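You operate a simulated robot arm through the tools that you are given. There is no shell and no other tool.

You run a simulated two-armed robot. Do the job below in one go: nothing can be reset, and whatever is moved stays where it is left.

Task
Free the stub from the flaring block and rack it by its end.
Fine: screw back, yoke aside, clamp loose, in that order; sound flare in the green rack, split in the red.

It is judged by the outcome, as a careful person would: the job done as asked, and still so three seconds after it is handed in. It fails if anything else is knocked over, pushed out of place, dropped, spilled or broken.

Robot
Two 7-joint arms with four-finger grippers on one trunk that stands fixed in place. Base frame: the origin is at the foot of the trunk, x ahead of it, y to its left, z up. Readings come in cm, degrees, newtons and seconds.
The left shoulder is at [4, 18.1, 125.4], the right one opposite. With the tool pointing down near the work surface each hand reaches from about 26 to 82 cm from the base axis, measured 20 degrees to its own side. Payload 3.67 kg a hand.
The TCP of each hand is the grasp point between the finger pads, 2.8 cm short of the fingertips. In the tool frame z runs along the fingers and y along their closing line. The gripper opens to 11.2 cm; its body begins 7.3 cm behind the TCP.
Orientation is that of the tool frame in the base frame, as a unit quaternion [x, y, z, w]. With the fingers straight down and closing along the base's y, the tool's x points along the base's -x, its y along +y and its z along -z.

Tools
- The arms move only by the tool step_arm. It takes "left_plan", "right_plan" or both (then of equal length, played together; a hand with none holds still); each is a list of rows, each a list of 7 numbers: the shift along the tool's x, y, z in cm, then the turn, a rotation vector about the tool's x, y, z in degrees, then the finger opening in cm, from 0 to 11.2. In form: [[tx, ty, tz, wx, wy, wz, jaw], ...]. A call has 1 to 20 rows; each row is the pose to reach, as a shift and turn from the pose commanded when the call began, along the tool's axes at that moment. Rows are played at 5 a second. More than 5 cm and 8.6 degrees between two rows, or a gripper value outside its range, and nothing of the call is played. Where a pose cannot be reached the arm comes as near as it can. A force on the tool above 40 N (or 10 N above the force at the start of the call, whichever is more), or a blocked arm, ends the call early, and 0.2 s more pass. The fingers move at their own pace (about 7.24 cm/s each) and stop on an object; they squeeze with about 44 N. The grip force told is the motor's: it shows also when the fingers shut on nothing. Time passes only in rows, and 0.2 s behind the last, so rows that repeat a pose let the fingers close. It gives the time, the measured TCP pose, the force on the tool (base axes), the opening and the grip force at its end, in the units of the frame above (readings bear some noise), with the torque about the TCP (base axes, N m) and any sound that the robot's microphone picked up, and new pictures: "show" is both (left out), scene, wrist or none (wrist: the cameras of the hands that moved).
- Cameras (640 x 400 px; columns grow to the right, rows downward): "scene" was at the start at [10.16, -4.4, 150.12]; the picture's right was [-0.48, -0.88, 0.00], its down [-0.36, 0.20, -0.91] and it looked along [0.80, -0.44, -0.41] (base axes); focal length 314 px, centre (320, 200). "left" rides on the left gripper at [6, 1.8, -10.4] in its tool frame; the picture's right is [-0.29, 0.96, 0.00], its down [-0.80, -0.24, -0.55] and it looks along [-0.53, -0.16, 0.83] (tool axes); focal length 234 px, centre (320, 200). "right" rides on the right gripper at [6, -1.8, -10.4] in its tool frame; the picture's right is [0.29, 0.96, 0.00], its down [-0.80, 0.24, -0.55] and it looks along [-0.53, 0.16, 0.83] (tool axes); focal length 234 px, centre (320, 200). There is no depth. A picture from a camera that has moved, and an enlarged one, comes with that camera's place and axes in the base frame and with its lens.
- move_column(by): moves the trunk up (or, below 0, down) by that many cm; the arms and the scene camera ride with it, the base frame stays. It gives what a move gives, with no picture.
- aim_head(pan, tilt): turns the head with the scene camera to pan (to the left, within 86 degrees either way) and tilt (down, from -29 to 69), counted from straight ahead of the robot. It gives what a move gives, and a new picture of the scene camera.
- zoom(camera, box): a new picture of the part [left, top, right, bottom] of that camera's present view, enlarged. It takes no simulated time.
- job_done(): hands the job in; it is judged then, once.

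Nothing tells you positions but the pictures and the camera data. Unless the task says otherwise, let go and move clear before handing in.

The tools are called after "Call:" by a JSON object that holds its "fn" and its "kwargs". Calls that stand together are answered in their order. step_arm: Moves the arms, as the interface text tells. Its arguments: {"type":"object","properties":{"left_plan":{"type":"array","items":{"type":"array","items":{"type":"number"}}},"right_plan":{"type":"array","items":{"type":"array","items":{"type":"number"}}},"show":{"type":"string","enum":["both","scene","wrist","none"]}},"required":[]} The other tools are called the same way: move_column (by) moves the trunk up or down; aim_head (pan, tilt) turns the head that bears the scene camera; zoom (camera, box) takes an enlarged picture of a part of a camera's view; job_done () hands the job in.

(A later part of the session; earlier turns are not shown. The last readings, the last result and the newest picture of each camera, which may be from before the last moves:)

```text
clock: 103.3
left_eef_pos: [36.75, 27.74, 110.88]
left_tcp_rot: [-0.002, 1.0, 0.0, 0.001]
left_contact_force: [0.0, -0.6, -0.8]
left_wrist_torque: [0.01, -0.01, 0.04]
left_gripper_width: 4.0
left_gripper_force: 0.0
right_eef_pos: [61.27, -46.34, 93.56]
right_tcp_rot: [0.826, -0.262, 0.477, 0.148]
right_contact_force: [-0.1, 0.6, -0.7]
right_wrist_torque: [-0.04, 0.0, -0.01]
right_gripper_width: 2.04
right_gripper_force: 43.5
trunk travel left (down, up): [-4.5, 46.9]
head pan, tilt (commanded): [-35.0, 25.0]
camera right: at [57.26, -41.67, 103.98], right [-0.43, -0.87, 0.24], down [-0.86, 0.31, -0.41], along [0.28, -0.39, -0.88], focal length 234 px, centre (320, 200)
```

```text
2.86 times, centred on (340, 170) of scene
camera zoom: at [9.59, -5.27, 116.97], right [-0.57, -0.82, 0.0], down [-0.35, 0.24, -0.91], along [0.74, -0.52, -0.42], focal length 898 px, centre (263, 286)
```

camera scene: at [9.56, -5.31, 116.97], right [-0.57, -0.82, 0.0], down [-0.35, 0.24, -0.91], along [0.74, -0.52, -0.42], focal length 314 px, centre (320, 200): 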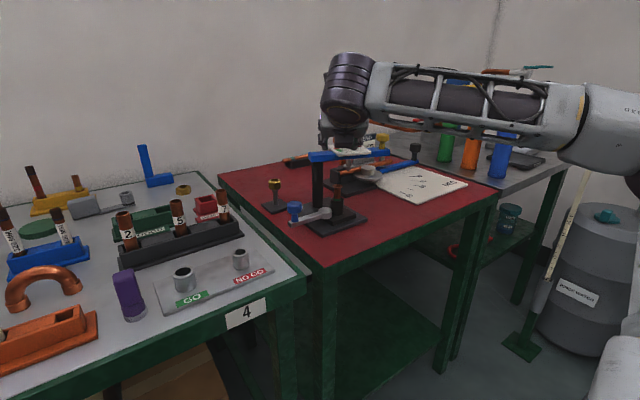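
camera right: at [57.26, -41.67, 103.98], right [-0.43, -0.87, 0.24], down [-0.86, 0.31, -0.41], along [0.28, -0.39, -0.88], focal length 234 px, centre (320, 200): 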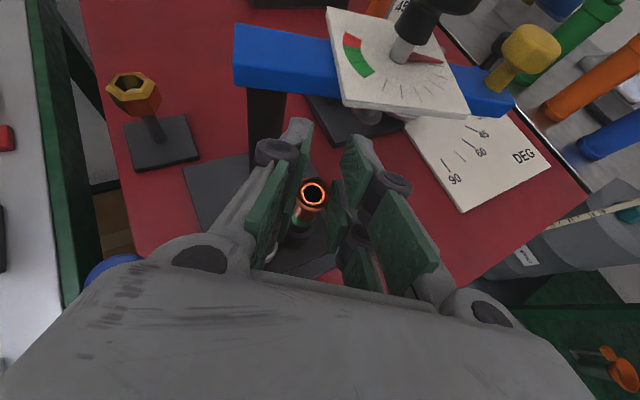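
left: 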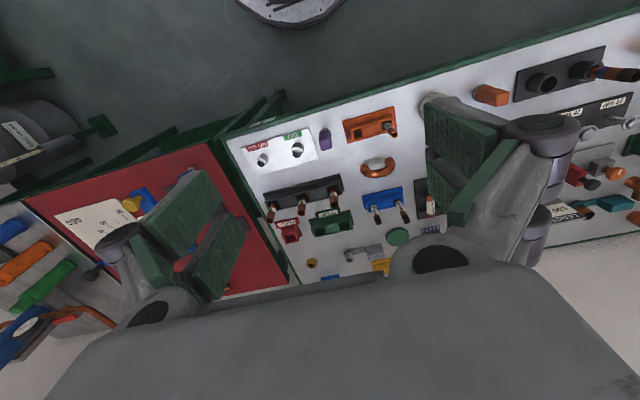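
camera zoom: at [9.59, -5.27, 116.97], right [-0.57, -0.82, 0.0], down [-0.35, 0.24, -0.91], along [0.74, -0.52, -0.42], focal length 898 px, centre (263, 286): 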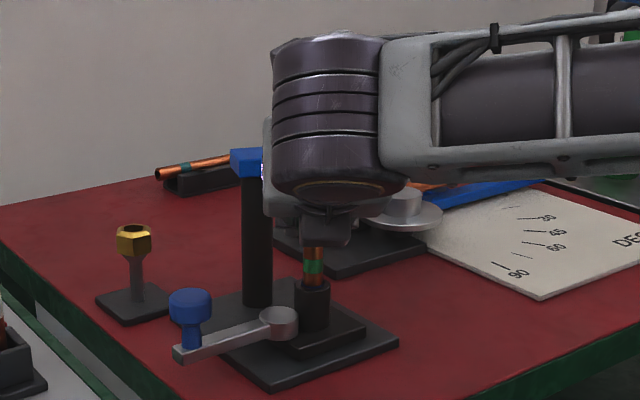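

The stub is sliding out with the hand (it carries a green painted band). The dial corner is fairly close to the fingertips, so I'll lift in small steps and watch the gap.

Call:
{"fn": "step_arm", "kwargs": {"right_plan": [[0.43, 0, -0.25, 0, 0, 0, 1.0], [0.87, -0.01, -0.5, 0, 0, 0, 1.0], [1.04, -0.01, -0.6, 0, 0, 0, 1.0]], "show": "wrist"}}

Call:
{"fn": "zoom", "kwargs": {"camera": "right", "box": [260, 40, 440, 200]}}

Call:
{"fn": "zoom", "kwargs": {"camera": "scene", "box": [310, 120, 390, 220]}}

```text
clock: 104.1
left_eef_pos: [36.73, 27.89, 110.91]
left_tcp_rot: [-0.002, 1.0, -0.001, 0.0]
left_contact_force: [0.6, 0.4, 0.8]
left_wrist_torque: [-0.01, 0.0, 0.05]
left_gripper_width: 3.97
left_gripper_force: 0.0
right_eef_pos: [61.13, -46.33, 94.75]
right_tcp_rot: [0.826, -0.263, 0.476, 0.149]
right_contact_force: [-0.1, 0.4, 0.5]
right_wrist_torque: [0.01, -0.02, 0.0]
right_gripper_width: 2.04
right_gripper_force: 44.0
trunk travel left (down, up): [-4.5, 46.9]
head pan, tilt (commanded): [-35.0, 25.0]
camera right: at [57.21, -41.66, 105.25], right [-0.43, -0.87, 0.24], down [-0.86, 0.31, -0.41], along [0.28, -0.39, -0.88], focal length 234 px, centre (320, 200)
```

right: 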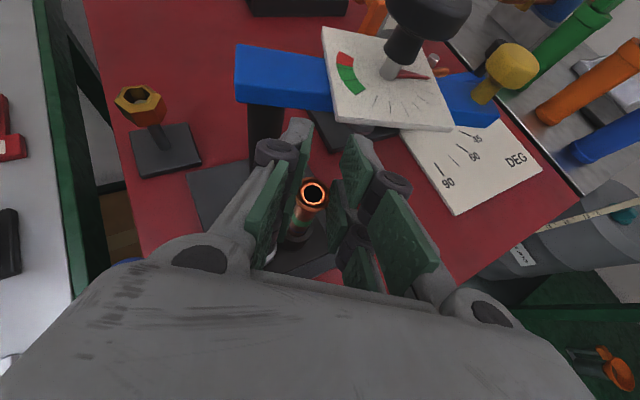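

```text
2.50 times, centred on (350, 120) of right
camera zoom: at [57.21, -41.66, 105.25], right [-0.43, -0.87, 0.24], down [-0.86, 0.31, -0.41], along [0.28, -0.39, -0.88], focal length 585 px, centre (245, 400)
```

zoom: 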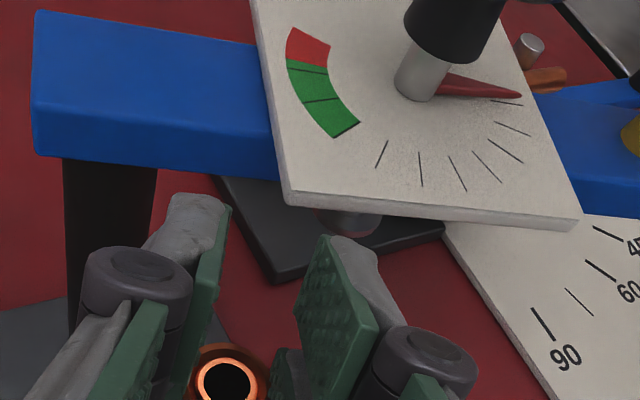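

```text
4.00 times, centred on (350, 170) of scene
camera zoom: at [9.58, -5.25, 116.97], right [-0.57, -0.82, 0.0], down [-0.35, 0.24, -0.91], along [0.74, -0.52, -0.42], focal length 1257 px, centre (200, 320)
```

zoom: 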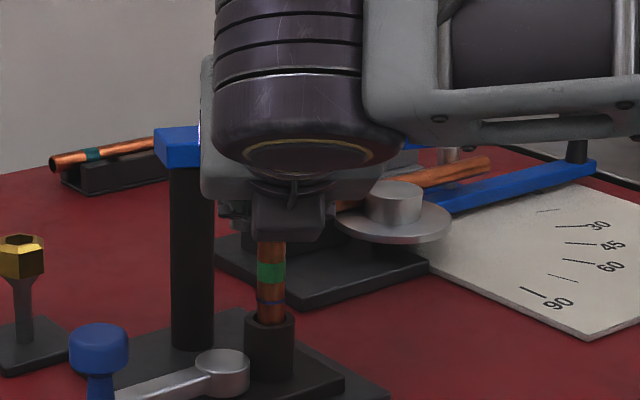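

A right fingertip would come up nearly touching the dial edge. I'll rotate the hand about the stub's own axis by −11° (the stub is free to spin in the open clamp) to balance the clearances.

Call:
{"fn": "step_arm", "kwargs": {"right_plan": [[0.0, -0.06, 0.0, -3.2, 0.03, 1.84, 1.0], [0.0, -0.12, 0.01, -6.35, 0.05, 3.69, 1.0], [0.0, -0.185, 0.01, -9.52, 0.08, 5.53, 1.0], [0.0, -0.185, 0.01, -9.52, 0.08, 5.53, 1.0]], "show": "wrist"}}

Call:
{"fn": "zoom", "kwargs": {"camera": "right", "box": [260, 40, 440, 200]}}

```text
clock: 105.1
left_eef_pos: [36.67, 27.86, 110.92]
left_tcp_rot: [-0.002, 1.0, 0.001, 0.0]
left_contact_force: [0.4, -0.3, 0.2]
left_wrist_torque: [-0.02, -0.03, 0.02]
left_gripper_width: 4.01
left_gripper_force: 0.1
right_eef_pos: [61.28, -46.39, 94.72]
right_tcp_rot: [0.796, -0.341, 0.46, 0.194]
right_contact_force: [-0.2, 0.2, -0.9]
right_wrist_torque: [0.02, -0.02, 0.03]
right_gripper_width: 2.04
right_gripper_force: 44.0
trunk travel left (down, up): [-4.5, 46.9]
head pan, tilt (commanded): [-35.0, 25.0]
camera right: at [58.36, -40.93, 105.2], right [-0.59, -0.77, 0.24], down [-0.78, 0.47, -0.41], along [0.2, -0.43, -0.88], focal length 234 px, centre (320, 200)
```

right: 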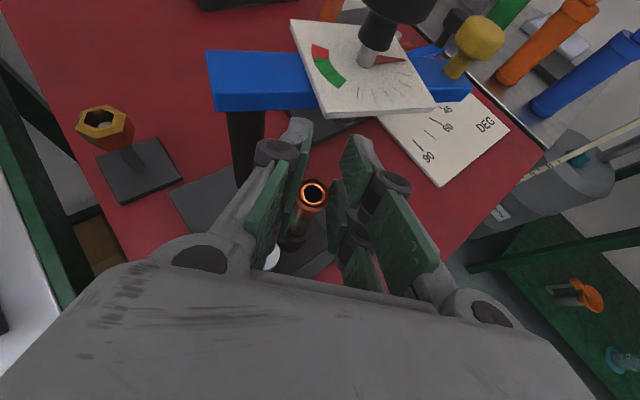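

```text
2.50 times, centred on (350, 120) of right
camera zoom: at [58.36, -40.93, 105.2], right [-0.59, -0.77, 0.24], down [-0.78, 0.47, -0.41], along [0.2, -0.43, -0.88], focal length 585 px, centre (245, 400)
```

zoom: 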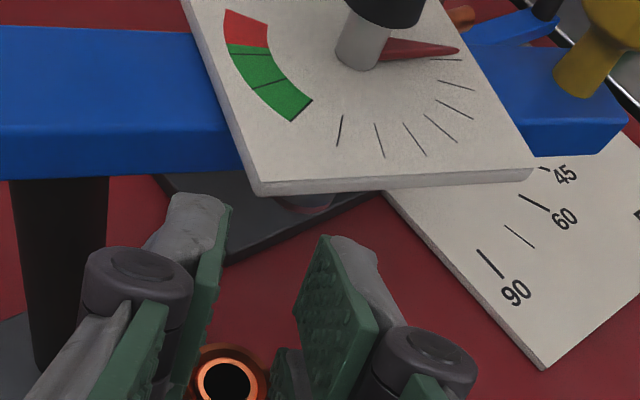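

Better balanced: both fingertips now pass the dial with a small gap. Lifting 1.2 cm slowly past the dial level.

Call:
{"fn": "step_arm", "kwargs": {"right_plan": [[0.26, 0, -0.15, 0, 0, 0, 1.0], [0.52, 0, -0.3, 0, 0, 0, 1.0], [0.78, 0, -0.45, 0, 0, 0, 1.0], [1.04, -0.01, -0.6, 0, 0, 0, 1.0]], "show": "none"}}

Call:
{"fn": "zoom", "kwargs": {"camera": "right", "box": [260, 40, 440, 200]}}

Call:
{"fn": "zoom", "kwargs": {"camera": "scene", "box": [310, 120, 390, 220]}}

```text
clock: 106.1
left_eef_pos: [36.7, 27.95, 110.91]
left_tcp_rot: [-0.002, 1.0, -0.001, 0.0]
left_contact_force: [0.0, -1.2, -0.5]
left_wrist_torque: [0.02, 0.01, 0.03]
left_gripper_width: 3.99
left_gripper_force: 0.2
right_eef_pos: [61.37, -46.21, 96.03]
right_tcp_rot: [0.797, -0.34, 0.46, 0.193]
right_contact_force: [-0.3, 0.8, -0.7]
right_wrist_torque: [-0.02, 0.03, 0.02]
right_gripper_width: 2.05
right_gripper_force: 43.6
trunk travel left (down, up): [-4.5, 46.9]
head pan, tilt (commanded): [-35.0, 25.0]
```

```text
2.50 times, centred on (350, 120) of right
camera zoom: at [58.36, -40.88, 106.39], right [-0.59, -0.77, 0.24], down [-0.78, 0.47, -0.41], along [0.2, -0.43, -0.88], focal length 585 px, centre (245, 400)
```

zoom: 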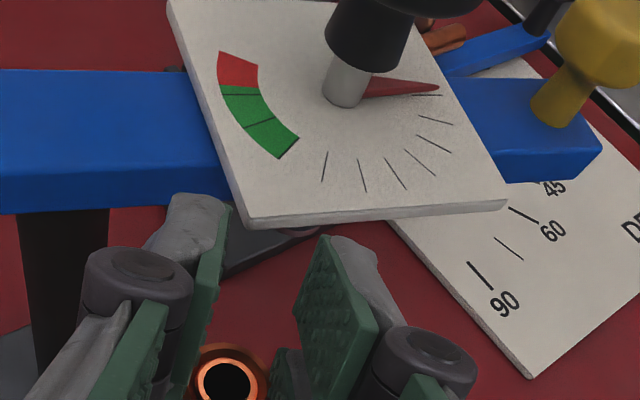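

```text
4.00 times, centred on (350, 170) of scene
camera zoom: at [9.58, -5.25, 116.97], right [-0.57, -0.82, 0.0], down [-0.35, 0.24, -0.91], along [0.74, -0.52, -0.42], focal length 1257 px, centre (200, 320)
```

zoom: 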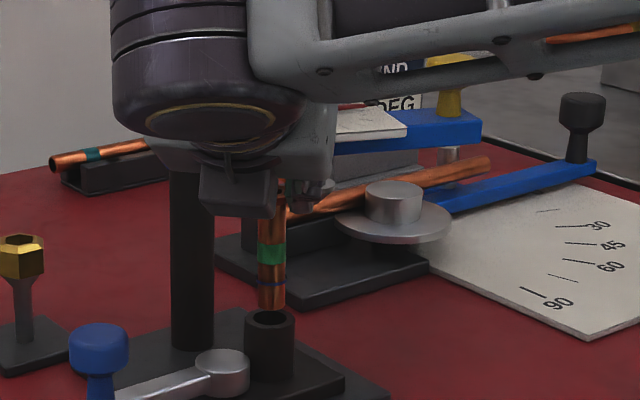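

The stub is already fully out of the clamp (about 7.7 cm long). I'll lift a touch more and draw back away from the dial, then rise.

Call:
{"fn": "step_arm", "kwargs": {"right_plan": [[0.35, 0, -0.2, 0, 0, 0, 1.0], [0.49, 0, -0.75, 0, 0, 0, 1.0], [0.7, 0, -1.79, 0, 0, 0, 1.0], [0.92, 0, -3.42, 0, 0, 0, 1.0], [1.46, 0, -5.46, 0, 0, 0, 1.0], [2.7, 0, -7.33, 0, 0, 0, 1.0], [3.93, 0, -9.2, 0, 0, 0, 1.0], [3.93, 0, -9.2, 0, 0, 0, 1.0]], "show": "both"}}

Call:
{"fn": "zoom", "kwargs": {"camera": "scene", "box": [270, 80, 430, 240]}}

Call:
{"fn": "zoom", "kwargs": {"camera": "right", "box": [270, 150, 370, 250]}}

```text
clock: 107.9
left_eef_pos: [36.61, 27.81, 110.91]
left_tcp_rot: [-0.002, 1.0, 0.0, 0.0]
left_contact_force: [-0.2, -0.2, -0.4]
left_wrist_torque: [0.02, 0.0, 0.01]
left_gripper_width: 4.01
left_gripper_force: 0.0
right_eef_pos: [57.16, -42.16, 103.71]
right_tcp_rot: [0.797, -0.341, 0.46, 0.193]
right_contact_force: [-0.3, 0.4, 0.3]
right_wrist_torque: [-0.01, 0.01, 0.0]
right_gripper_width: 2.08
right_gripper_force: 44.2
trunk travel left (down, up): [-4.5, 46.9]
head pan, tilt (commanded): [-35.0, 25.0]
camera scene: at [9.61, -5.29, 116.96], right [-0.57, -0.82, 0.0], down [-0.35, 0.24, -0.91], along [0.74, -0.52, -0.42], focal length 314 px, centre (320, 200)
camera right: at [54.09, -36.74, 114.19], right [-0.59, -0.77, 0.24], down [-0.78, 0.47, -0.41], along [0.2, -0.43, -0.88], focal length 234 px, centre (320, 200)
```

scene: 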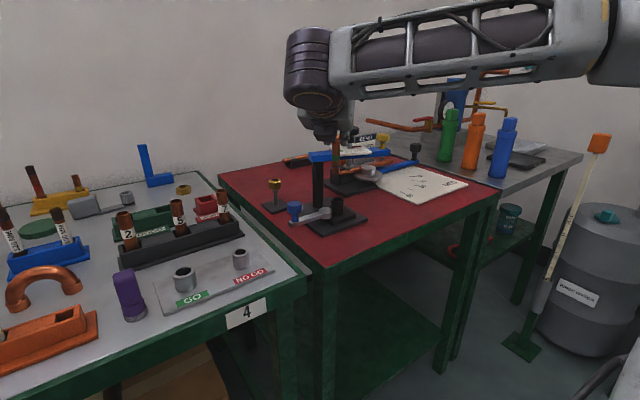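
right: 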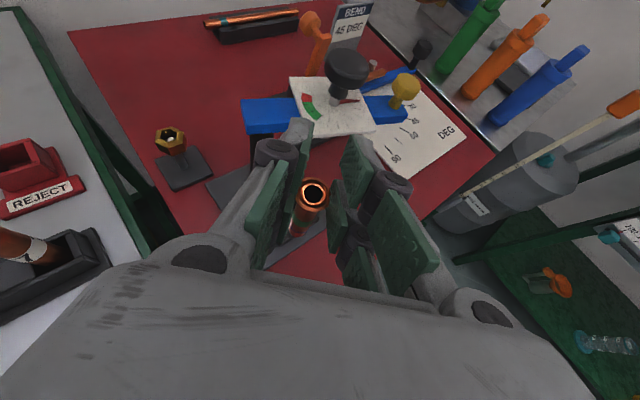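

```text
2.50 times, centred on (350, 160) of scene
camera zoom: at [9.61, -5.29, 116.96], right [-0.57, -0.82, 0.0], down [-0.35, 0.24, -0.91], along [0.74, -0.52, -0.42], focal length 786 px, centre (245, 300)
```

zoom: 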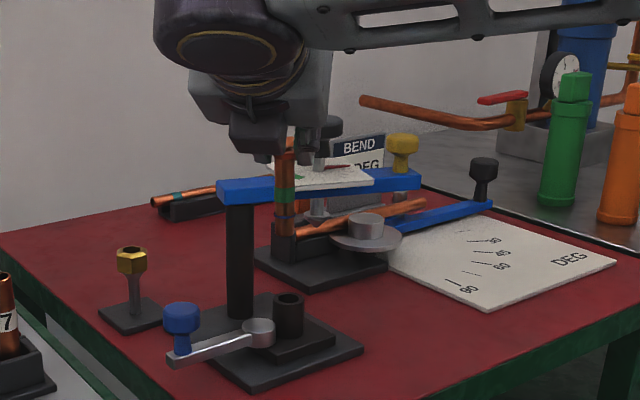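

```text
4.00 times, centred on (320, 200) of right
camera zoom: at [54.09, -36.74, 114.19], right [-0.59, -0.77, 0.24], down [-0.78, 0.47, -0.41], along [0.2, -0.43, -0.88], focal length 937 px, centre (320, 200)
```

zoom: 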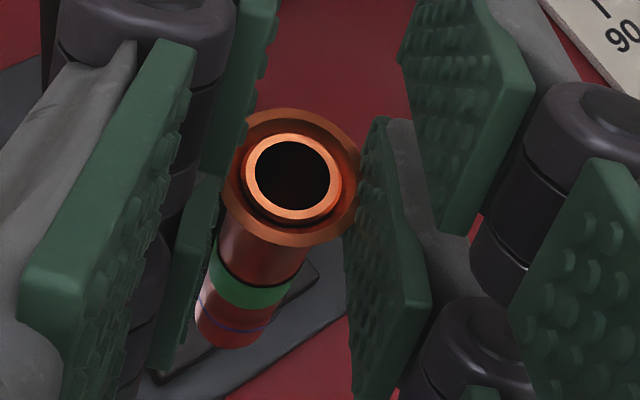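

The stub hangs straight and its rim still shows an unbroken flare. I'll carry it toward the racks at a safe height, turning the heading gradually back as I go.

Call:
{"fn": "step_arm", "kwargs": {"right_plan": [[-0.045, -1.16, -0.063, 1.82, -0.01, -1.06, 1.0], [-0.12, -3.09, -0.167, 4.84, -0.03, -2.82, 1.0], [-0.206, -5.41, -0.287, 8.48, -0.06, -4.93, 1.0], [-0.291, -7.73, -0.404, 12.11, -0.09, -7.04, 1.0], [-0.387, -10.44, -0.534, 16.34, -0.12, -9.51, 1.0], [-0.479, -13.15, -0.661, 20.58, -0.15, -11.97, 1.0], [-0.569, -15.86, -0.781, 24.82, -0.18, -14.44, 1.0], [-0.655, -18.57, -0.896, 29.06, -0.21, -16.9, 1.0], [-0.727, -20.9, -0.991, 32.69, -0.23, -19.01, 1.0], [-0.797, -23.24, -1.084, 36.32, -0.26, -21.13, 1.0], [-0.797, -23.24, -1.084, 36.32, -0.26, -21.13, 1.0], [-0.797, -23.24, -1.084, 36.32, -0.26, -21.13, 1.0]], "show": "both"}}

Call:
{"fn": "zoom", "kwargs": {"camera": "scene", "box": [150, 60, 390, 240]}}

```text
clock: 110.5
left_eef_pos: [36.72, 27.89, 110.92]
left_tcp_rot: [-0.001, 1.0, 0.0, 0.0]
left_contact_force: [0.0, 0.0, -0.7]
left_wrist_torque: [0.02, 0.02, -0.01]
left_gripper_width: 4.0
left_gripper_force: 0.0
right_eef_pos: [72.84, -24.78, 103.9]
right_tcp_rot: [0.866, -0.032, 0.499, 0.016]
right_contact_force: [0.6, -0.1, -0.5]
right_wrist_torque: [-0.01, 0.0, 0.0]
right_gripper_width: 2.07
right_gripper_force: 43.6
trunk travel left (down, up): [-4.5, 46.9]
head pan, tilt (commanded): [-35.0, 25.0]
camera scene: at [9.61, -5.25, 116.97], right [-0.57, -0.82, 0.0], down [-0.35, 0.24, -0.91], along [0.74, -0.52, -0.42], focal length 314 px, centre (320, 200)
camera right: at [66.97, -22.84, 114.36], right [0.08, -0.97, 0.25], down [-0.89, -0.18, -0.41], along [0.44, -0.19, -0.88], focal length 234 px, centre (320, 200)
```

scene: 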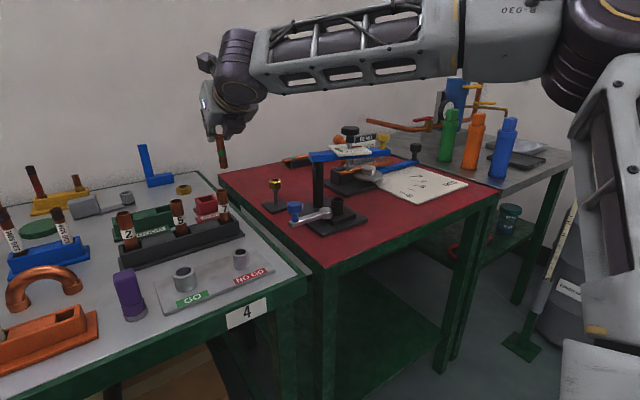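
right: 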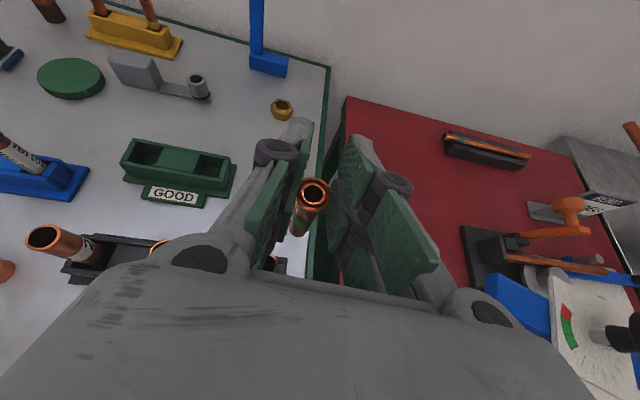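

```text
2.22 times, centred on (270, 150) of scene
camera zoom: at [9.61, -5.25, 116.97], right [-0.57, -0.82, 0.0], down [-0.35, 0.24, -0.91], along [0.74, -0.52, -0.42], focal length 698 px, centre (431, 311)
```

zoom: 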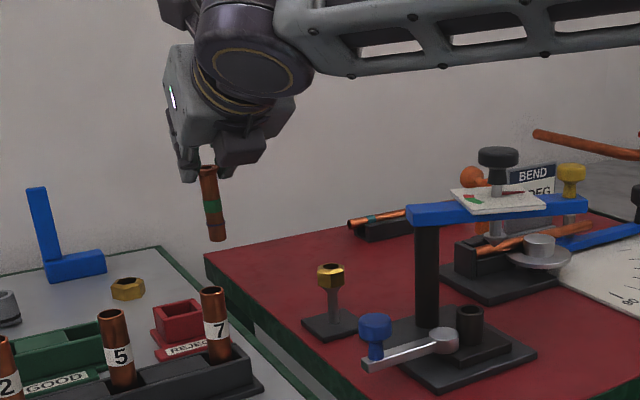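

Stub is vertical and secure. I'll zoom on the green rack from this hand view to pin down the slot centre before the last leg.

Call:
{"fn": "zoom", "kwargs": {"camera": "right", "box": [110, 120, 250, 220]}}

Call:
{"fn": "zoom", "kwargs": {"camera": "scene", "box": [90, 180, 260, 270]}}

```text
4.00 times, centred on (180, 170) of right
camera zoom: at [66.97, -22.84, 114.36], right [0.08, -0.97, 0.25], down [-0.89, -0.18, -0.41], along [0.44, -0.19, -0.88], focal length 937 px, centre (880, 320)
```

zoom: 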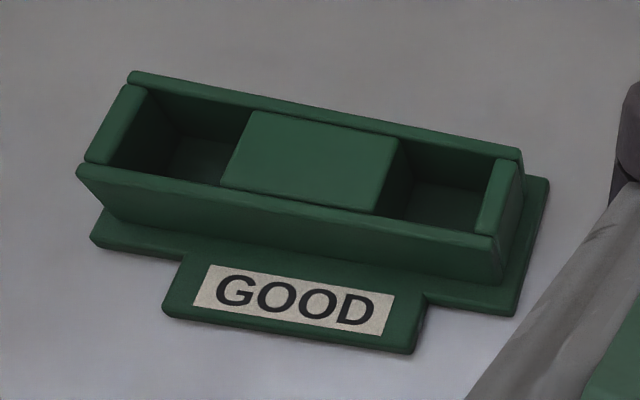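

```text
3.76 times, centred on (175, 225) of scene
camera zoom: at [9.61, -5.25, 116.97], right [-0.57, -0.82, 0.0], down [-0.35, 0.24, -0.91], along [0.74, -0.52, -0.42], focal length 1183 px, centre (866, 106)
```

zoom: 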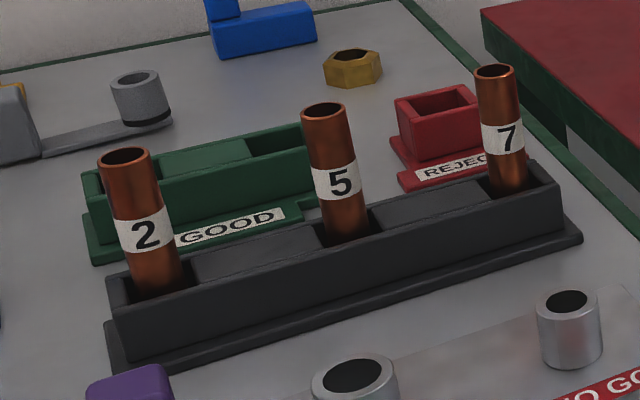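

The slot centre comes out at about (84.55,-13.35) with its top near z 83.8 and roomy (≈3 cm). Moving over it now, lowering to a hover.

Call:
{"fn": "step_arm", "kwargs": {"right_plan": [[0.298, -0.708, 0.519, 1.47, -0.01, -0.85, 1.0], [0.894, -2.124, 1.56, 4.36, -0.02, -2.53, 1.0], [1.69, -4.013, 2.951, 8.24, -0.04, -4.78, 1.0], [2.49, -5.9, 4.347, 12.11, -0.06, -7.03, 1.0], [2.256, -7.789, 6.349, 15.99, -0.08, -9.28, 1.0], [2.024, -9.677, 8.357, 19.86, -0.1, -11.53, 1.0], [1.59, -11.093, 10.015, 22.75, -0.11, -13.2, 1.0], [0.89, -11.8, 11.13, 24.23, -0.12, -14.06, 1.0], [0.89, -11.8, 11.13, 24.23, -0.12, -14.06, 1.0], [0.89, -11.8, 11.13, 24.23, -0.12, -14.06, 1.0]], "show": "both"}}

Call:
{"fn": "zoom", "kwargs": {"camera": "right", "box": [240, 140, 400, 260]}}

Call:
{"fn": "zoom", "kwargs": {"camera": "scene", "box": [90, 100, 260, 260]}}

```text
clock: 112.7
left_eef_pos: [36.73, 27.91, 110.91]
left_tcp_rot: [-0.002, 1.0, 0.0, 0.001]
left_contact_force: [0.0, 0.4, -0.4]
left_wrist_torque: [0.0, 0.04, -0.01]
left_gripper_width: 3.98
left_gripper_force: 0.1
right_eef_pos: [84.03, -13.76, 99.22]
right_tcp_rot: [0.848, 0.179, 0.488, -0.105]
right_contact_force: [0.4, 0.5, -0.2]
right_wrist_torque: [0.01, 0.0, 0.01]
right_gripper_width: 2.09
right_gripper_force: 44.3
trunk travel left (down, up): [-4.5, 46.9]
head pan, tilt (commanded): [-35.0, 25.0]
camera scene: at [9.61, -5.26, 116.97], right [-0.57, -0.82, 0.0], down [-0.35, 0.24, -0.91], along [0.74, -0.52, -0.42], focal length 314 px, centre (320, 200)
camera right: at [77.64, -14.72, 109.63], right [0.52, -0.82, 0.24], down [-0.71, -0.57, -0.41], along [0.48, 0.04, -0.88], focal length 234 px, centre (320, 200)
```

scene: 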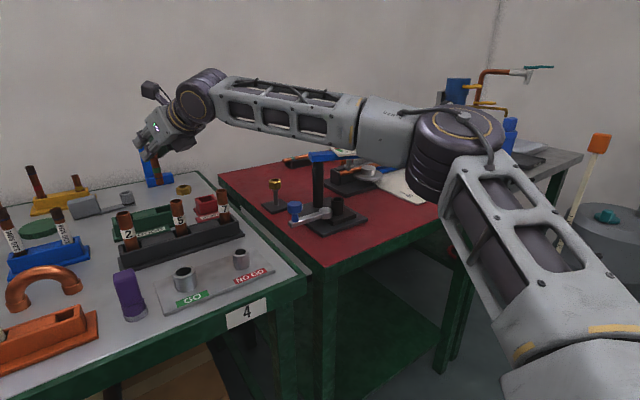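
right: 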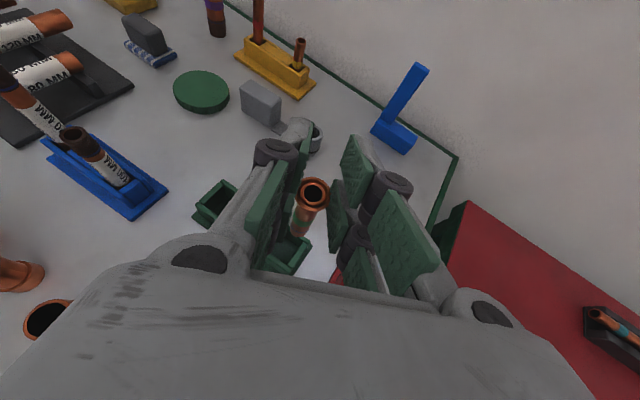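

```text
3.33 times, centred on (320, 200) of right
camera zoom: at [77.64, -14.72, 109.63], right [0.52, -0.82, 0.24], down [-0.71, -0.57, -0.41], along [0.48, 0.04, -0.88], focal length 781 px, centre (320, 200)
```

zoom: 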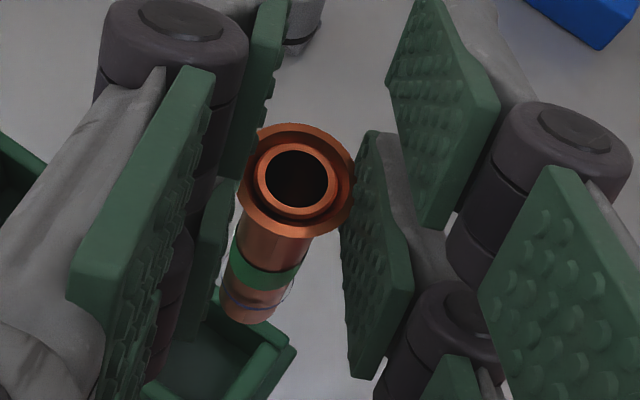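

```text
2.50 times, centred on (175, 180) of scene
camera zoom: at [9.61, -5.26, 116.97], right [-0.57, -0.82, 0.0], down [-0.35, 0.24, -0.91], along [0.74, -0.52, -0.42], focal length 786 px, centre (682, 250)
```

zoom: 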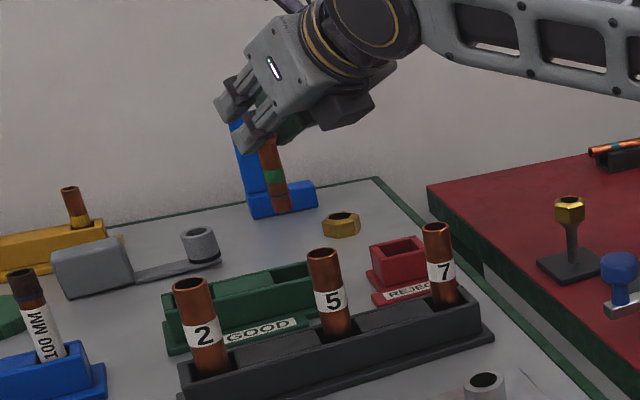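

The stub hovers over the rack. I'll zoom to measure the stub's lower end against the slot in the same picture.

Call:
{"fn": "zoom", "kwargs": {"camera": "right", "box": [260, 180, 340, 290]}}

Call:
{"fn": "zoom", "kwargs": {"camera": "scene", "box": [130, 140, 220, 240]}}

```text
3.64 times, centred on (300, 235) of right
camera zoom: at [77.64, -14.72, 109.63], right [0.52, -0.82, 0.24], down [-0.71, -0.57, -0.41], along [0.48, 0.04, -0.88], focal length 852 px, centre (393, 73)
```

zoom: 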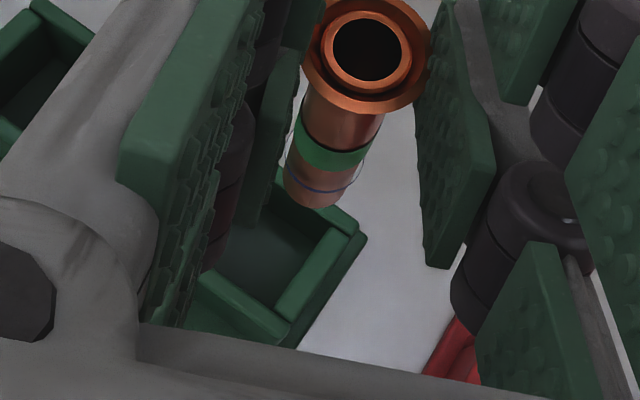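

```text
4.00 times, centred on (175, 190) of scene
camera zoom: at [9.61, -5.26, 116.97], right [-0.57, -0.82, 0.0], down [-0.35, 0.24, -0.91], along [0.74, -0.52, -0.42], focal length 1257 px, centre (900, 240)
```

zoom: 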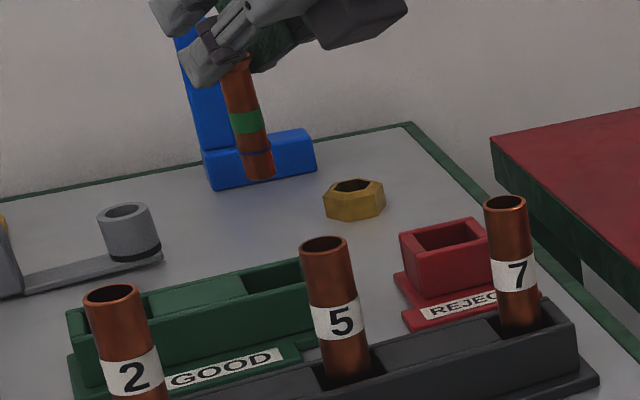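

The stub's lower end needs to go about 0.8 cm back (−x) and 0.25 cm left to centre over the slot. I'll shift so and lower 4 cm, then recheck.

Call:
{"fn": "step_arm", "kwargs": {"right_plan": [[-0.37, -0.54, -0.54, 0, 0, 0, 1.0], [-1.2, -0.54, -0.04, 0, 0, 0, 1.0], [-2.1, -0.54, 0.46, 0, 0, 0, 1.0], [-3.0, -0.54, 0.96, 0, 0, 0, 1.0], [-3.78, -0.54, 1.465, 0, 0, 0, 1.0], [-3.78, -0.54, 1.465, 0, 0, 0, 1.0]], "show": "wrist"}}

Call:
{"fn": "zoom", "kwargs": {"camera": "right", "box": [260, 160, 340, 270]}}

Call:
{"fn": "zoom", "kwargs": {"camera": "scene", "box": [110, 140, 230, 250]}}

```text
clock: 114.1
left_eef_pos: [36.72, 27.83, 110.83]
left_tcp_rot: [-0.002, 1.0, -0.002, 0.001]
left_contact_force: [0.4, -1.1, -0.4]
left_wrist_torque: [0.01, 0.02, -0.04]
left_gripper_width: 4.0
left_gripper_force: 0.0
right_eef_pos: [83.04, -13.56, 95.08]
right_tcp_rot: [0.848, 0.179, 0.488, -0.106]
right_contact_force: [-0.2, -0.2, -0.6]
right_wrist_torque: [0.0, 0.0, 0.02]
right_gripper_width: 2.12
right_gripper_force: 44.1
trunk travel left (down, up): [-4.5, 46.9]
head pan, tilt (commanded): [-35.0, 25.0]
camera right: at [76.73, -14.54, 105.55], right [0.52, -0.82, 0.24], down [-0.71, -0.57, -0.41], along [0.48, 0.04, -0.88], focal length 234 px, centre (320, 200)
```

right: 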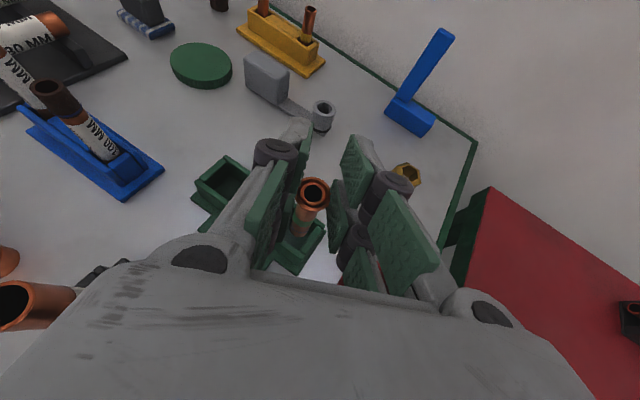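

```text
3.64 times, centred on (300, 215) of right
camera zoom: at [76.73, -14.54, 105.55], right [0.52, -0.82, 0.24], down [-0.71, -0.57, -0.41], along [0.48, 0.04, -0.88], focal length 852 px, centre (393, 146)
```

zoom: 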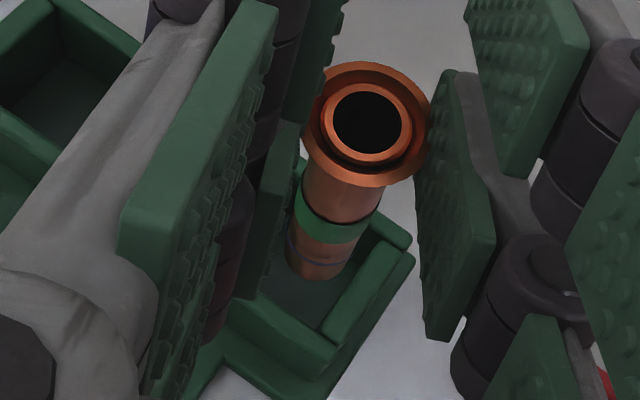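

```text
3.64 times, centred on (170, 195) of scene
camera zoom: at [9.59, -5.26, 116.97], right [-0.57, -0.82, 0.0], down [-0.35, 0.24, -0.91], along [0.74, -0.52, -0.42], focal length 1143 px, centre (866, 218)
```

zoom: 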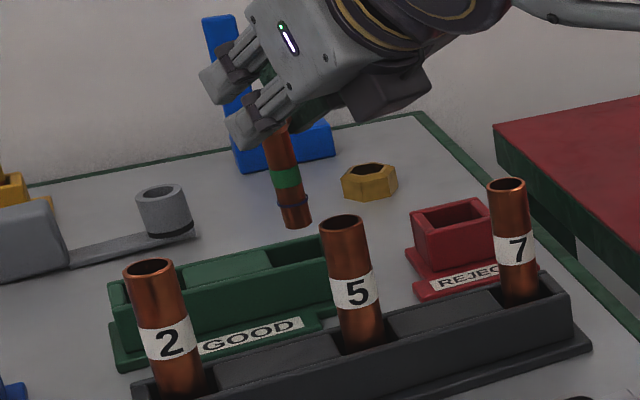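

Now the stub's end is centred over the slot (within ~2 mm). Lowering 3 cm into the slot, slowly.

Call:
{"fn": "step_arm", "kwargs": {"right_plan": [[-0.52, 0, 0.3, 0, 0, 0, 1.0], [-1.04, 0, 0.6, 0, 0, 0, 1.0], [-1.56, 0, 0.9, 0, 0, 0, 1.0], [-2.08, 0.01, 1.2, 0, 0, 0, 1.0], [-2.6, 0.01, 1.5, 0, 0, 0, 1.0], [-2.6, 0.01, 1.5, 0, 0, 0, 1.0]], "show": "wrist"}}

Call:
{"fn": "zoom", "kwargs": {"camera": "right", "box": [260, 160, 340, 270]}}

Call:
{"fn": "zoom", "kwargs": {"camera": "scene", "box": [110, 140, 230, 250]}}

```text
clock: 115.5
left_eef_pos: [36.68, 27.91, 110.98]
left_tcp_rot: [-0.002, 1.0, -0.001, 0.001]
left_contact_force: [0.5, 0.5, 0.1]
left_wrist_torque: [-0.03, -0.02, 0.01]
left_gripper_width: 4.0
left_gripper_force: 0.1
right_eef_pos: [83.0, -13.56, 92.19]
right_tcp_rot: [0.848, 0.178, 0.488, -0.105]
right_contact_force: [0.3, 0.1, -0.4]
right_wrist_torque: [0.01, -0.01, -0.01]
right_gripper_width: 2.1
right_gripper_force: 43.6
trunk travel left (down, up): [-4.5, 46.9]
head pan, tilt (commanded): [-35.0, 25.0]
camera right: at [76.76, -14.57, 102.62], right [0.52, -0.82, 0.24], down [-0.71, -0.57, -0.41], along [0.48, 0.04, -0.88], focal length 234 px, centre (320, 200)
```

right: 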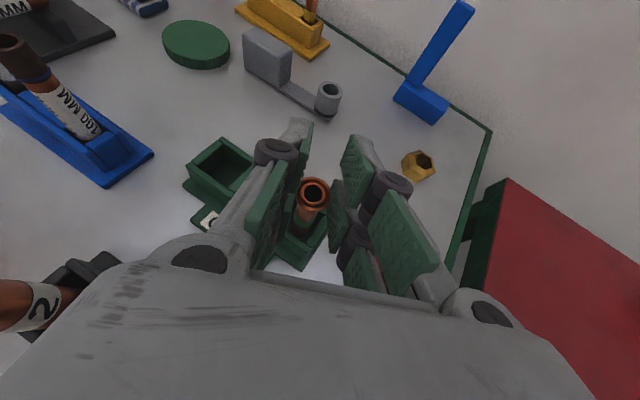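

```text
3.64 times, centred on (300, 215) of right
camera zoom: at [76.76, -14.57, 102.62], right [0.52, -0.82, 0.24], down [-0.71, -0.57, -0.41], along [0.48, 0.04, -0.88], focal length 852 px, centre (393, 146)
```

zoom: 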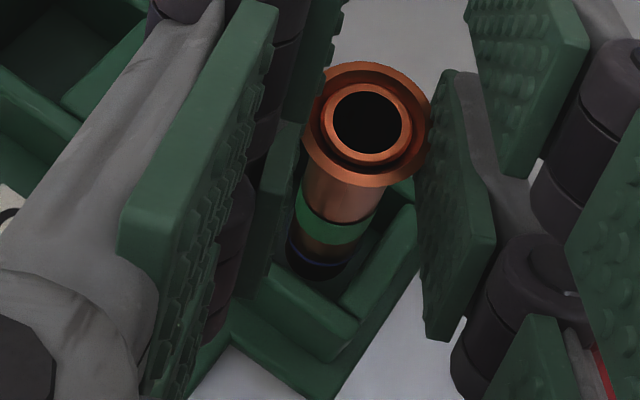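

```text
3.64 times, centred on (170, 195) of scene
camera zoom: at [9.59, -5.25, 116.97], right [-0.57, -0.82, 0.0], down [-0.35, 0.24, -0.91], along [0.74, -0.52, -0.42], focal length 1143 px, centre (866, 218)
```

zoom: 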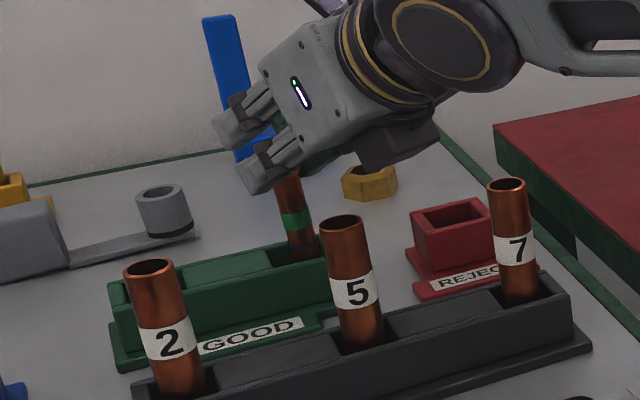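

The stub is sliding into the slot with no contact force. Continuing down gently until it seats on the slot floor.

Call:
{"fn": "step_arm", "kwargs": {"right_plan": [[-0.22, 0, 0.125, 0, 0, 0, 1.0], [-0.43, 0, 0.25, 0, 0, 0, 1.0], [-0.65, 0, 0.375, 0, 0, 0, 1.0], [-0.87, 0, 0.5, 0, 0, 0, 1.0], [-1.08, 0, 0.625, 0, 0, 0, 1.0], [-1.08, 0, 0.625, 0, 0, 0, 1.0]], "show": "wrist"}}

Call:
{"fn": "zoom", "kwargs": {"camera": "scene", "box": [110, 140, 230, 250]}}

```text
clock: 116.9
left_eef_pos: [36.75, 27.96, 110.93]
left_tcp_rot: [-0.002, 1.0, -0.001, 0.0]
left_contact_force: [0.0, 0.1, 0.1]
left_wrist_torque: [-0.01, 0.01, 0.02]
left_gripper_width: 4.0
left_gripper_force: 0.1
right_eef_pos: [82.9, -13.62, 90.77]
right_tcp_rot: [0.849, 0.179, 0.487, -0.105]
right_contact_force: [0.6, -0.3, -0.7]
right_wrist_torque: [-0.04, 0.01, 0.02]
right_gripper_width: 2.11
right_gripper_force: 44.0
trunk travel left (down, up): [-4.5, 46.9]
head pan, tilt (commanded): [-35.0, 25.0]
camera right: at [76.74, -14.49, 101.32], right [0.52, -0.82, 0.24], down [-0.71, -0.57, -0.41], along [0.48, 0.04, -0.88], focal length 234 px, centre (320, 200)
```

right: 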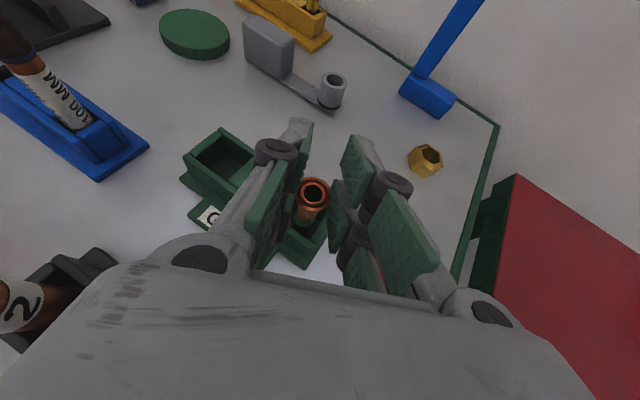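

```text
3.64 times, centred on (170, 195) of scene
camera zoom: at [9.59, -5.25, 116.97], right [-0.57, -0.82, 0.0], down [-0.35, 0.24, -0.91], along [0.74, -0.52, -0.42], focal length 1143 px, centre (866, 218)
```

zoom: 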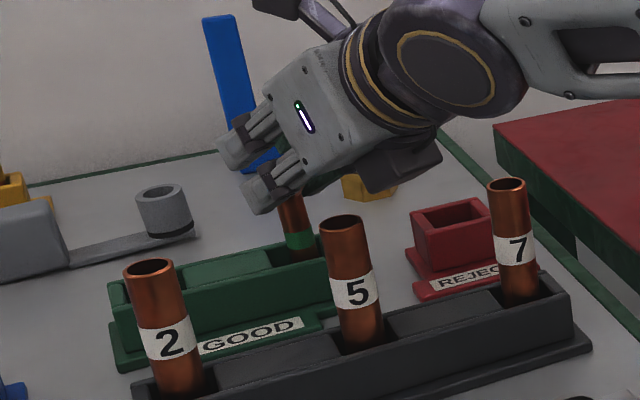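

No floor contact yet; continuing in 2 mm steps, watching the force.

Call:
{"fn": "step_arm", "kwargs": {"right_plan": [[-0.17, 0, 0.1, 0, 0, 0, 1.0], [-0.35, 0, 0.2, 0, 0, 0, 1.0], [-0.52, 0, 0.3, 0, 0, 0, 1.0], [-0.69, 0, 0.4, 0, 0, 0, 1.0], [-0.69, 0, 0.4, 0, 0, 0, 1.0]], "show": "none"}}

Call:
{"fn": "zoom", "kwargs": {"camera": "scene", "box": [110, 140, 230, 250]}}

Call:
{"fn": "zoom", "kwargs": {"camera": "right", "box": [260, 160, 340, 270]}}

```text
clock: 118.1
left_eef_pos: [36.69, 27.87, 110.92]
left_tcp_rot: [-0.001, 1.0, -0.001, 0.0]
left_contact_force: [0.2, -0.3, 0.4]
left_wrist_torque: [0.0, 0.0, 0.02]
left_gripper_width: 3.99
left_gripper_force: 0.1
right_eef_pos: [82.97, -13.56, 90.06]
right_tcp_rot: [0.848, 0.178, 0.488, -0.105]
right_contact_force: [-0.3, -0.4, 0.7]
right_wrist_torque: [-0.03, -0.04, 0.0]
right_gripper_width: 2.1
right_gripper_force: 44.4
trunk travel left (down, up): [-4.5, 46.9]
head pan, tilt (commanded): [-35.0, 25.0]
```

```text
3.64 times, centred on (170, 195) of scene
camera zoom: at [9.59, -5.25, 116.97], right [-0.57, -0.82, 0.0], down [-0.35, 0.24, -0.91], along [0.74, -0.52, -0.42], focal length 1143 px, centre (866, 218)
```

zoom: 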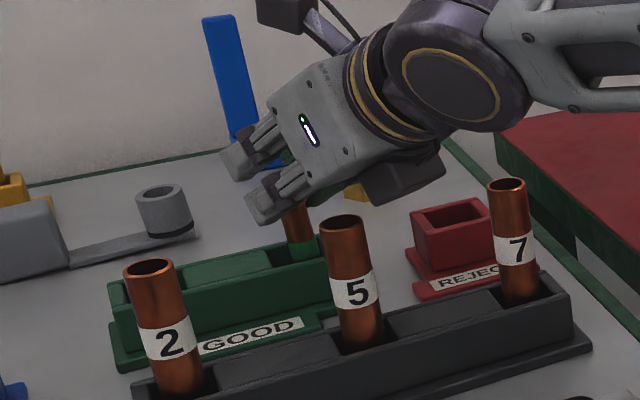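

```text
3.64 times, centred on (300, 215) of right
camera zoom: at [76.76, -14.57, 100.55], right [0.52, -0.82, 0.24], down [-0.71, -0.57, -0.41], along [0.48, 0.04, -0.88], focal length 852 px, centre (393, 146)
```

zoom: 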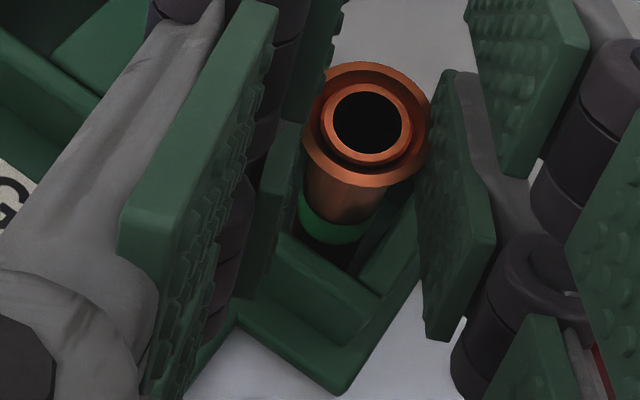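

Still free; continuing down another few millimetres at a time (hand silhouettes remain clear of stubs 5 and 7).

Call:
{"fn": "step_arm", "kwargs": {"right_plan": [[-0.13, 0, 0.075, 0, 0, 0, 1.0], [-0.26, 0, 0.15, 0, 0, 0, 1.0], [-0.39, 0, 0.225, 0, 0, 0, 1.0], [-0.52, 0, 0.3, 0, 0, 0, 1.0], [-0.52, 0, 0.3, 0, 0, 0, 1.0]], "show": "none"}}

Call:
{"fn": "zoom", "kwargs": {"camera": "scene", "box": [110, 140, 230, 250]}}

Call:
{"fn": "zoom", "kwargs": {"camera": "right", "box": [260, 160, 340, 270]}}

```text
clock: 119.3
left_eef_pos: [36.5, 27.87, 110.87]
left_tcp_rot: [-0.002, 1.0, -0.001, 0.001]
left_contact_force: [0.7, 0.6, 0.2]
left_wrist_torque: [-0.03, -0.01, -0.02]
left_gripper_width: 4.02
left_gripper_force: 0.0
right_eef_pos: [82.93, -13.56, 89.99]
right_tcp_rot: [0.846, 0.179, 0.491, -0.106]
right_contact_force: [2.3, 0.6, 23.9]
right_wrist_torque: [0.2, -0.38, -0.02]
right_gripper_width: 2.11
right_gripper_force: 44.0
trunk travel left (down, up): [-4.5, 46.9]
head pan, tilt (commanded): [-35.0, 25.0]
```

```text
3.64 times, centred on (170, 195) of scene
camera zoom: at [9.35, -5.2, 117.0], right [-0.57, -0.82, 0.0], down [-0.34, 0.24, -0.91], along [0.74, -0.52, -0.42], focal length 1143 px, centre (866, 218)
```

zoom: 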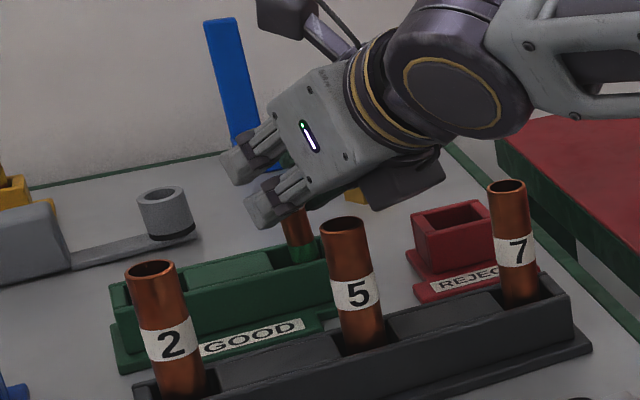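

```text
3.64 times, centred on (300, 215) of right
camera zoom: at [76.58, -14.48, 100.45], right [0.52, -0.82, 0.25], down [-0.7, -0.57, -0.42], along [0.48, 0.04, -0.87], focal length 852 px, centre (393, 146)
```

zoom: 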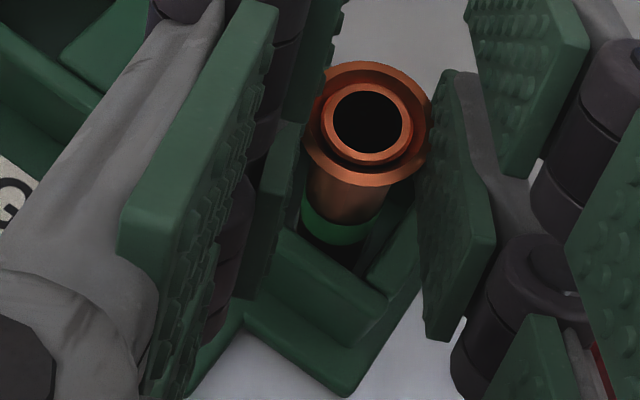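

It's seated: 24 N upward reaction at the floor. I'll ease the pressure off and then open the fingers.

Call:
{"fn": "step_arm", "kwargs": {"right_plan": [[0.2, 0, -0.12, 0, 0, 0, 1.0], [0.43, 0, -0.25, 0, 0, 0, 1.0], [0.45, 0, -0.26, 0, 0, 0, 1.0]], "show": "none"}}

```text
clock: 120.1
left_eef_pos: [36.57, 27.94, 110.95]
left_tcp_rot: [-0.002, 1.0, -0.001, 0.001]
left_contact_force: [-0.2, -0.6, -0.1]
left_wrist_torque: [-0.01, 0.0, 0.01]
left_gripper_width: 3.98
left_gripper_force: 0.1
right_eef_pos: [82.85, -13.43, 90.07]
right_tcp_rot: [0.848, 0.179, 0.487, -0.105]
right_contact_force: [1.8, 4.4, 14.0]
right_wrist_torque: [0.43, -0.27, 0.02]
right_gripper_width: 2.1
right_gripper_force: 44.1
trunk travel left (down, up): [-4.5, 46.9]
head pan, tilt (commanded): [-35.0, 25.0]
```

Some load remains; easing up a little more.

Call:
{"fn": "step_arm", "kwargs": {"right_plan": [[0.22, 0, -0.12, 0, 0, 0, 1.0], [0.43, 0, -0.25, 0, 0, 0, 1.0], [0.43, 0, -0.25, 0, 0, 0, 1.0]], "show": "wrist"}}

Call:
{"fn": "zoom", "kwargs": {"camera": "right", "box": [260, 160, 340, 270]}}

```text
clock: 120.9
left_eef_pos: [36.69, 27.85, 110.83]
left_tcp_rot: [-0.002, 1.0, -0.002, -0.001]
left_contact_force: [-0.6, -0.5, -0.1]
left_wrist_torque: [-0.03, 0.04, 0.01]
left_gripper_width: 4.01
left_gripper_force: 0.1
right_eef_pos: [82.94, -13.69, 90.26]
right_tcp_rot: [0.849, 0.178, 0.487, -0.105]
right_contact_force: [-0.7, 0.3, 0.8]
right_wrist_torque: [0.02, -0.02, -0.03]
right_gripper_width: 2.12
right_gripper_force: 43.4
trunk travel left (down, up): [-4.5, 46.9]
head pan, tilt (commanded): [-35.0, 25.0]
camera right: at [76.74, -14.59, 100.8], right [0.52, -0.82, 0.24], down [-0.71, -0.57, -0.41], along [0.48, 0.04, -0.88], focal length 234 px, centre (320, 200)
```

right: 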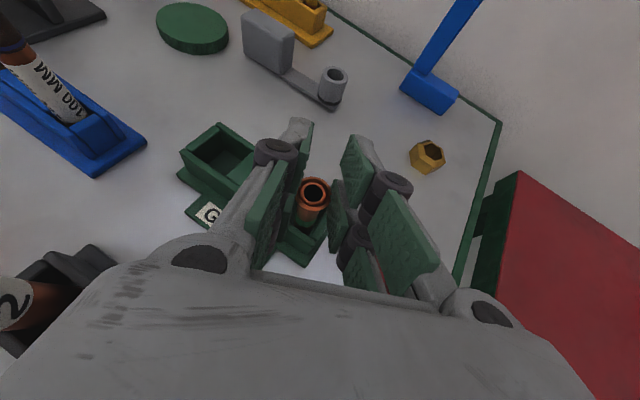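

```text
3.64 times, centred on (300, 215) of right
camera zoom: at [76.74, -14.59, 100.8], right [0.52, -0.82, 0.24], down [-0.71, -0.57, -0.41], along [0.48, 0.04, -0.88], focal length 852 px, centre (393, 146)
```

zoom: 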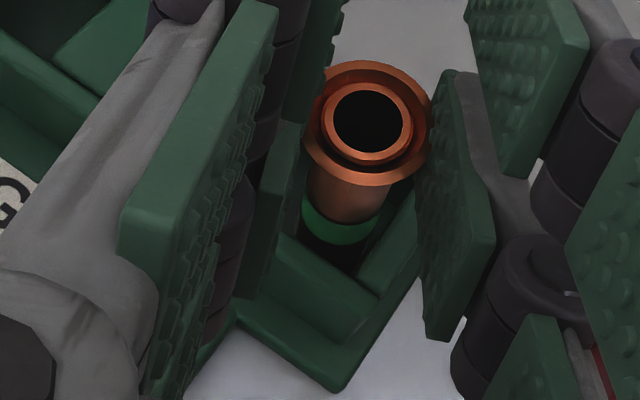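

The load is gone. I'll settle 1.5 mm lower and open the fingers gradually.

Call:
{"fn": "step_arm", "kwargs": {"right_plan": [[-0.13, 0, 0.075, 0, 0, 0, 1.0], [-0.13, 0, 0.075, 0, 0, 0, 2.2], [-0.13, 0, 0.075, 0, 0, 0, 2.6], [-0.13, 0, 0.075, 0, 0, 0, 3.2], [-0.13, 0, 0.075, 0, 0, 0, 4.0], [-0.13, 0, 0.075, 0, 0, 0, 5.0], [-0.13, 0, 0.075, 0, 0, 0, 5.0]], "show": "wrist"}}

Call:
{"fn": "zoom", "kwargs": {"camera": "right", "box": [260, 160, 340, 270]}}

Call:
{"fn": "zoom", "kwargs": {"camera": "scene", "box": [110, 140, 230, 250]}}

```text
clock: 122.5
left_eef_pos: [36.8, 27.92, 110.89]
left_tcp_rot: [-0.002, 1.0, -0.002, 0.0]
left_contact_force: [-0.6, -0.3, -0.4]
left_wrist_torque: [-0.04, -0.02, 0.0]
left_gripper_width: 4.01
left_gripper_force: 0.1
right_eef_pos: [83.02, -13.59, 90.24]
right_tcp_rot: [0.848, 0.179, 0.488, -0.105]
right_contact_force: [1.2, 0.2, -0.3]
right_wrist_torque: [-0.01, 0.01, 0.01]
right_gripper_width: 4.99
right_gripper_force: 0.0
trunk travel left (down, up): [-4.5, 46.9]
head pan, tilt (commanded): [-35.0, 25.0]
camera right: at [76.73, -14.48, 100.79], right [0.52, -0.82, 0.24], down [-0.71, -0.57, -0.41], along [0.48, 0.04, -0.88], focal length 234 px, centre (320, 200)
```

right: 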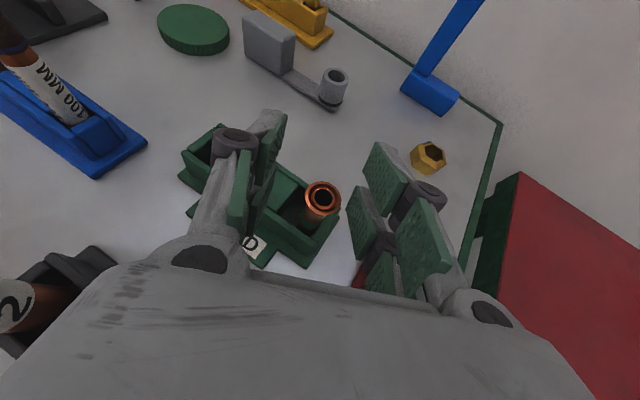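

```text
3.64 times, centred on (300, 215) of right
camera zoom: at [76.73, -14.48, 100.79], right [0.52, -0.82, 0.24], down [-0.71, -0.57, -0.41], along [0.48, 0.04, -0.88], focal length 852 px, centre (393, 146)
```

zoom: 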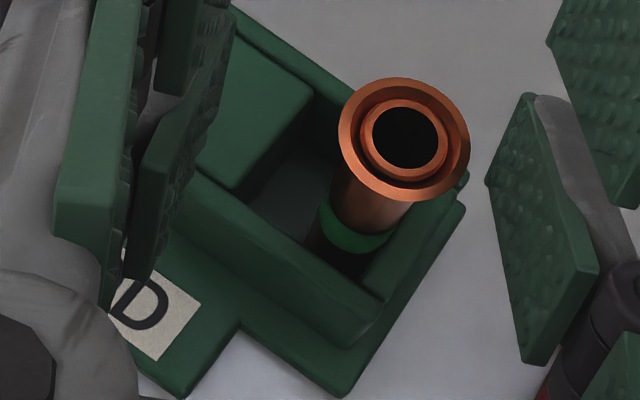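

```text
3.64 times, centred on (170, 195) of scene
camera zoom: at [9.59, -5.25, 116.97], right [-0.57, -0.82, 0.0], down [-0.35, 0.24, -0.91], along [0.74, -0.52, -0.42], focal length 1143 px, centre (866, 218)
```

zoom: 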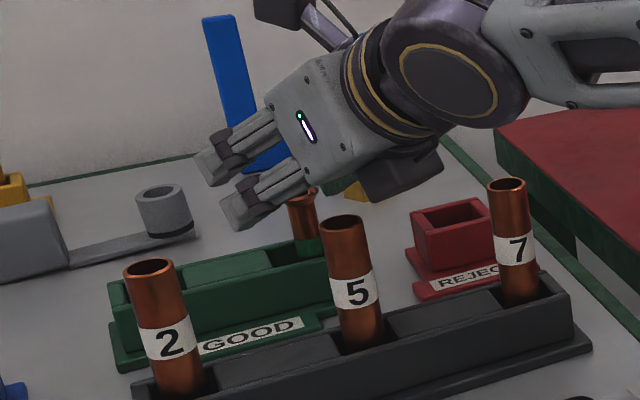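

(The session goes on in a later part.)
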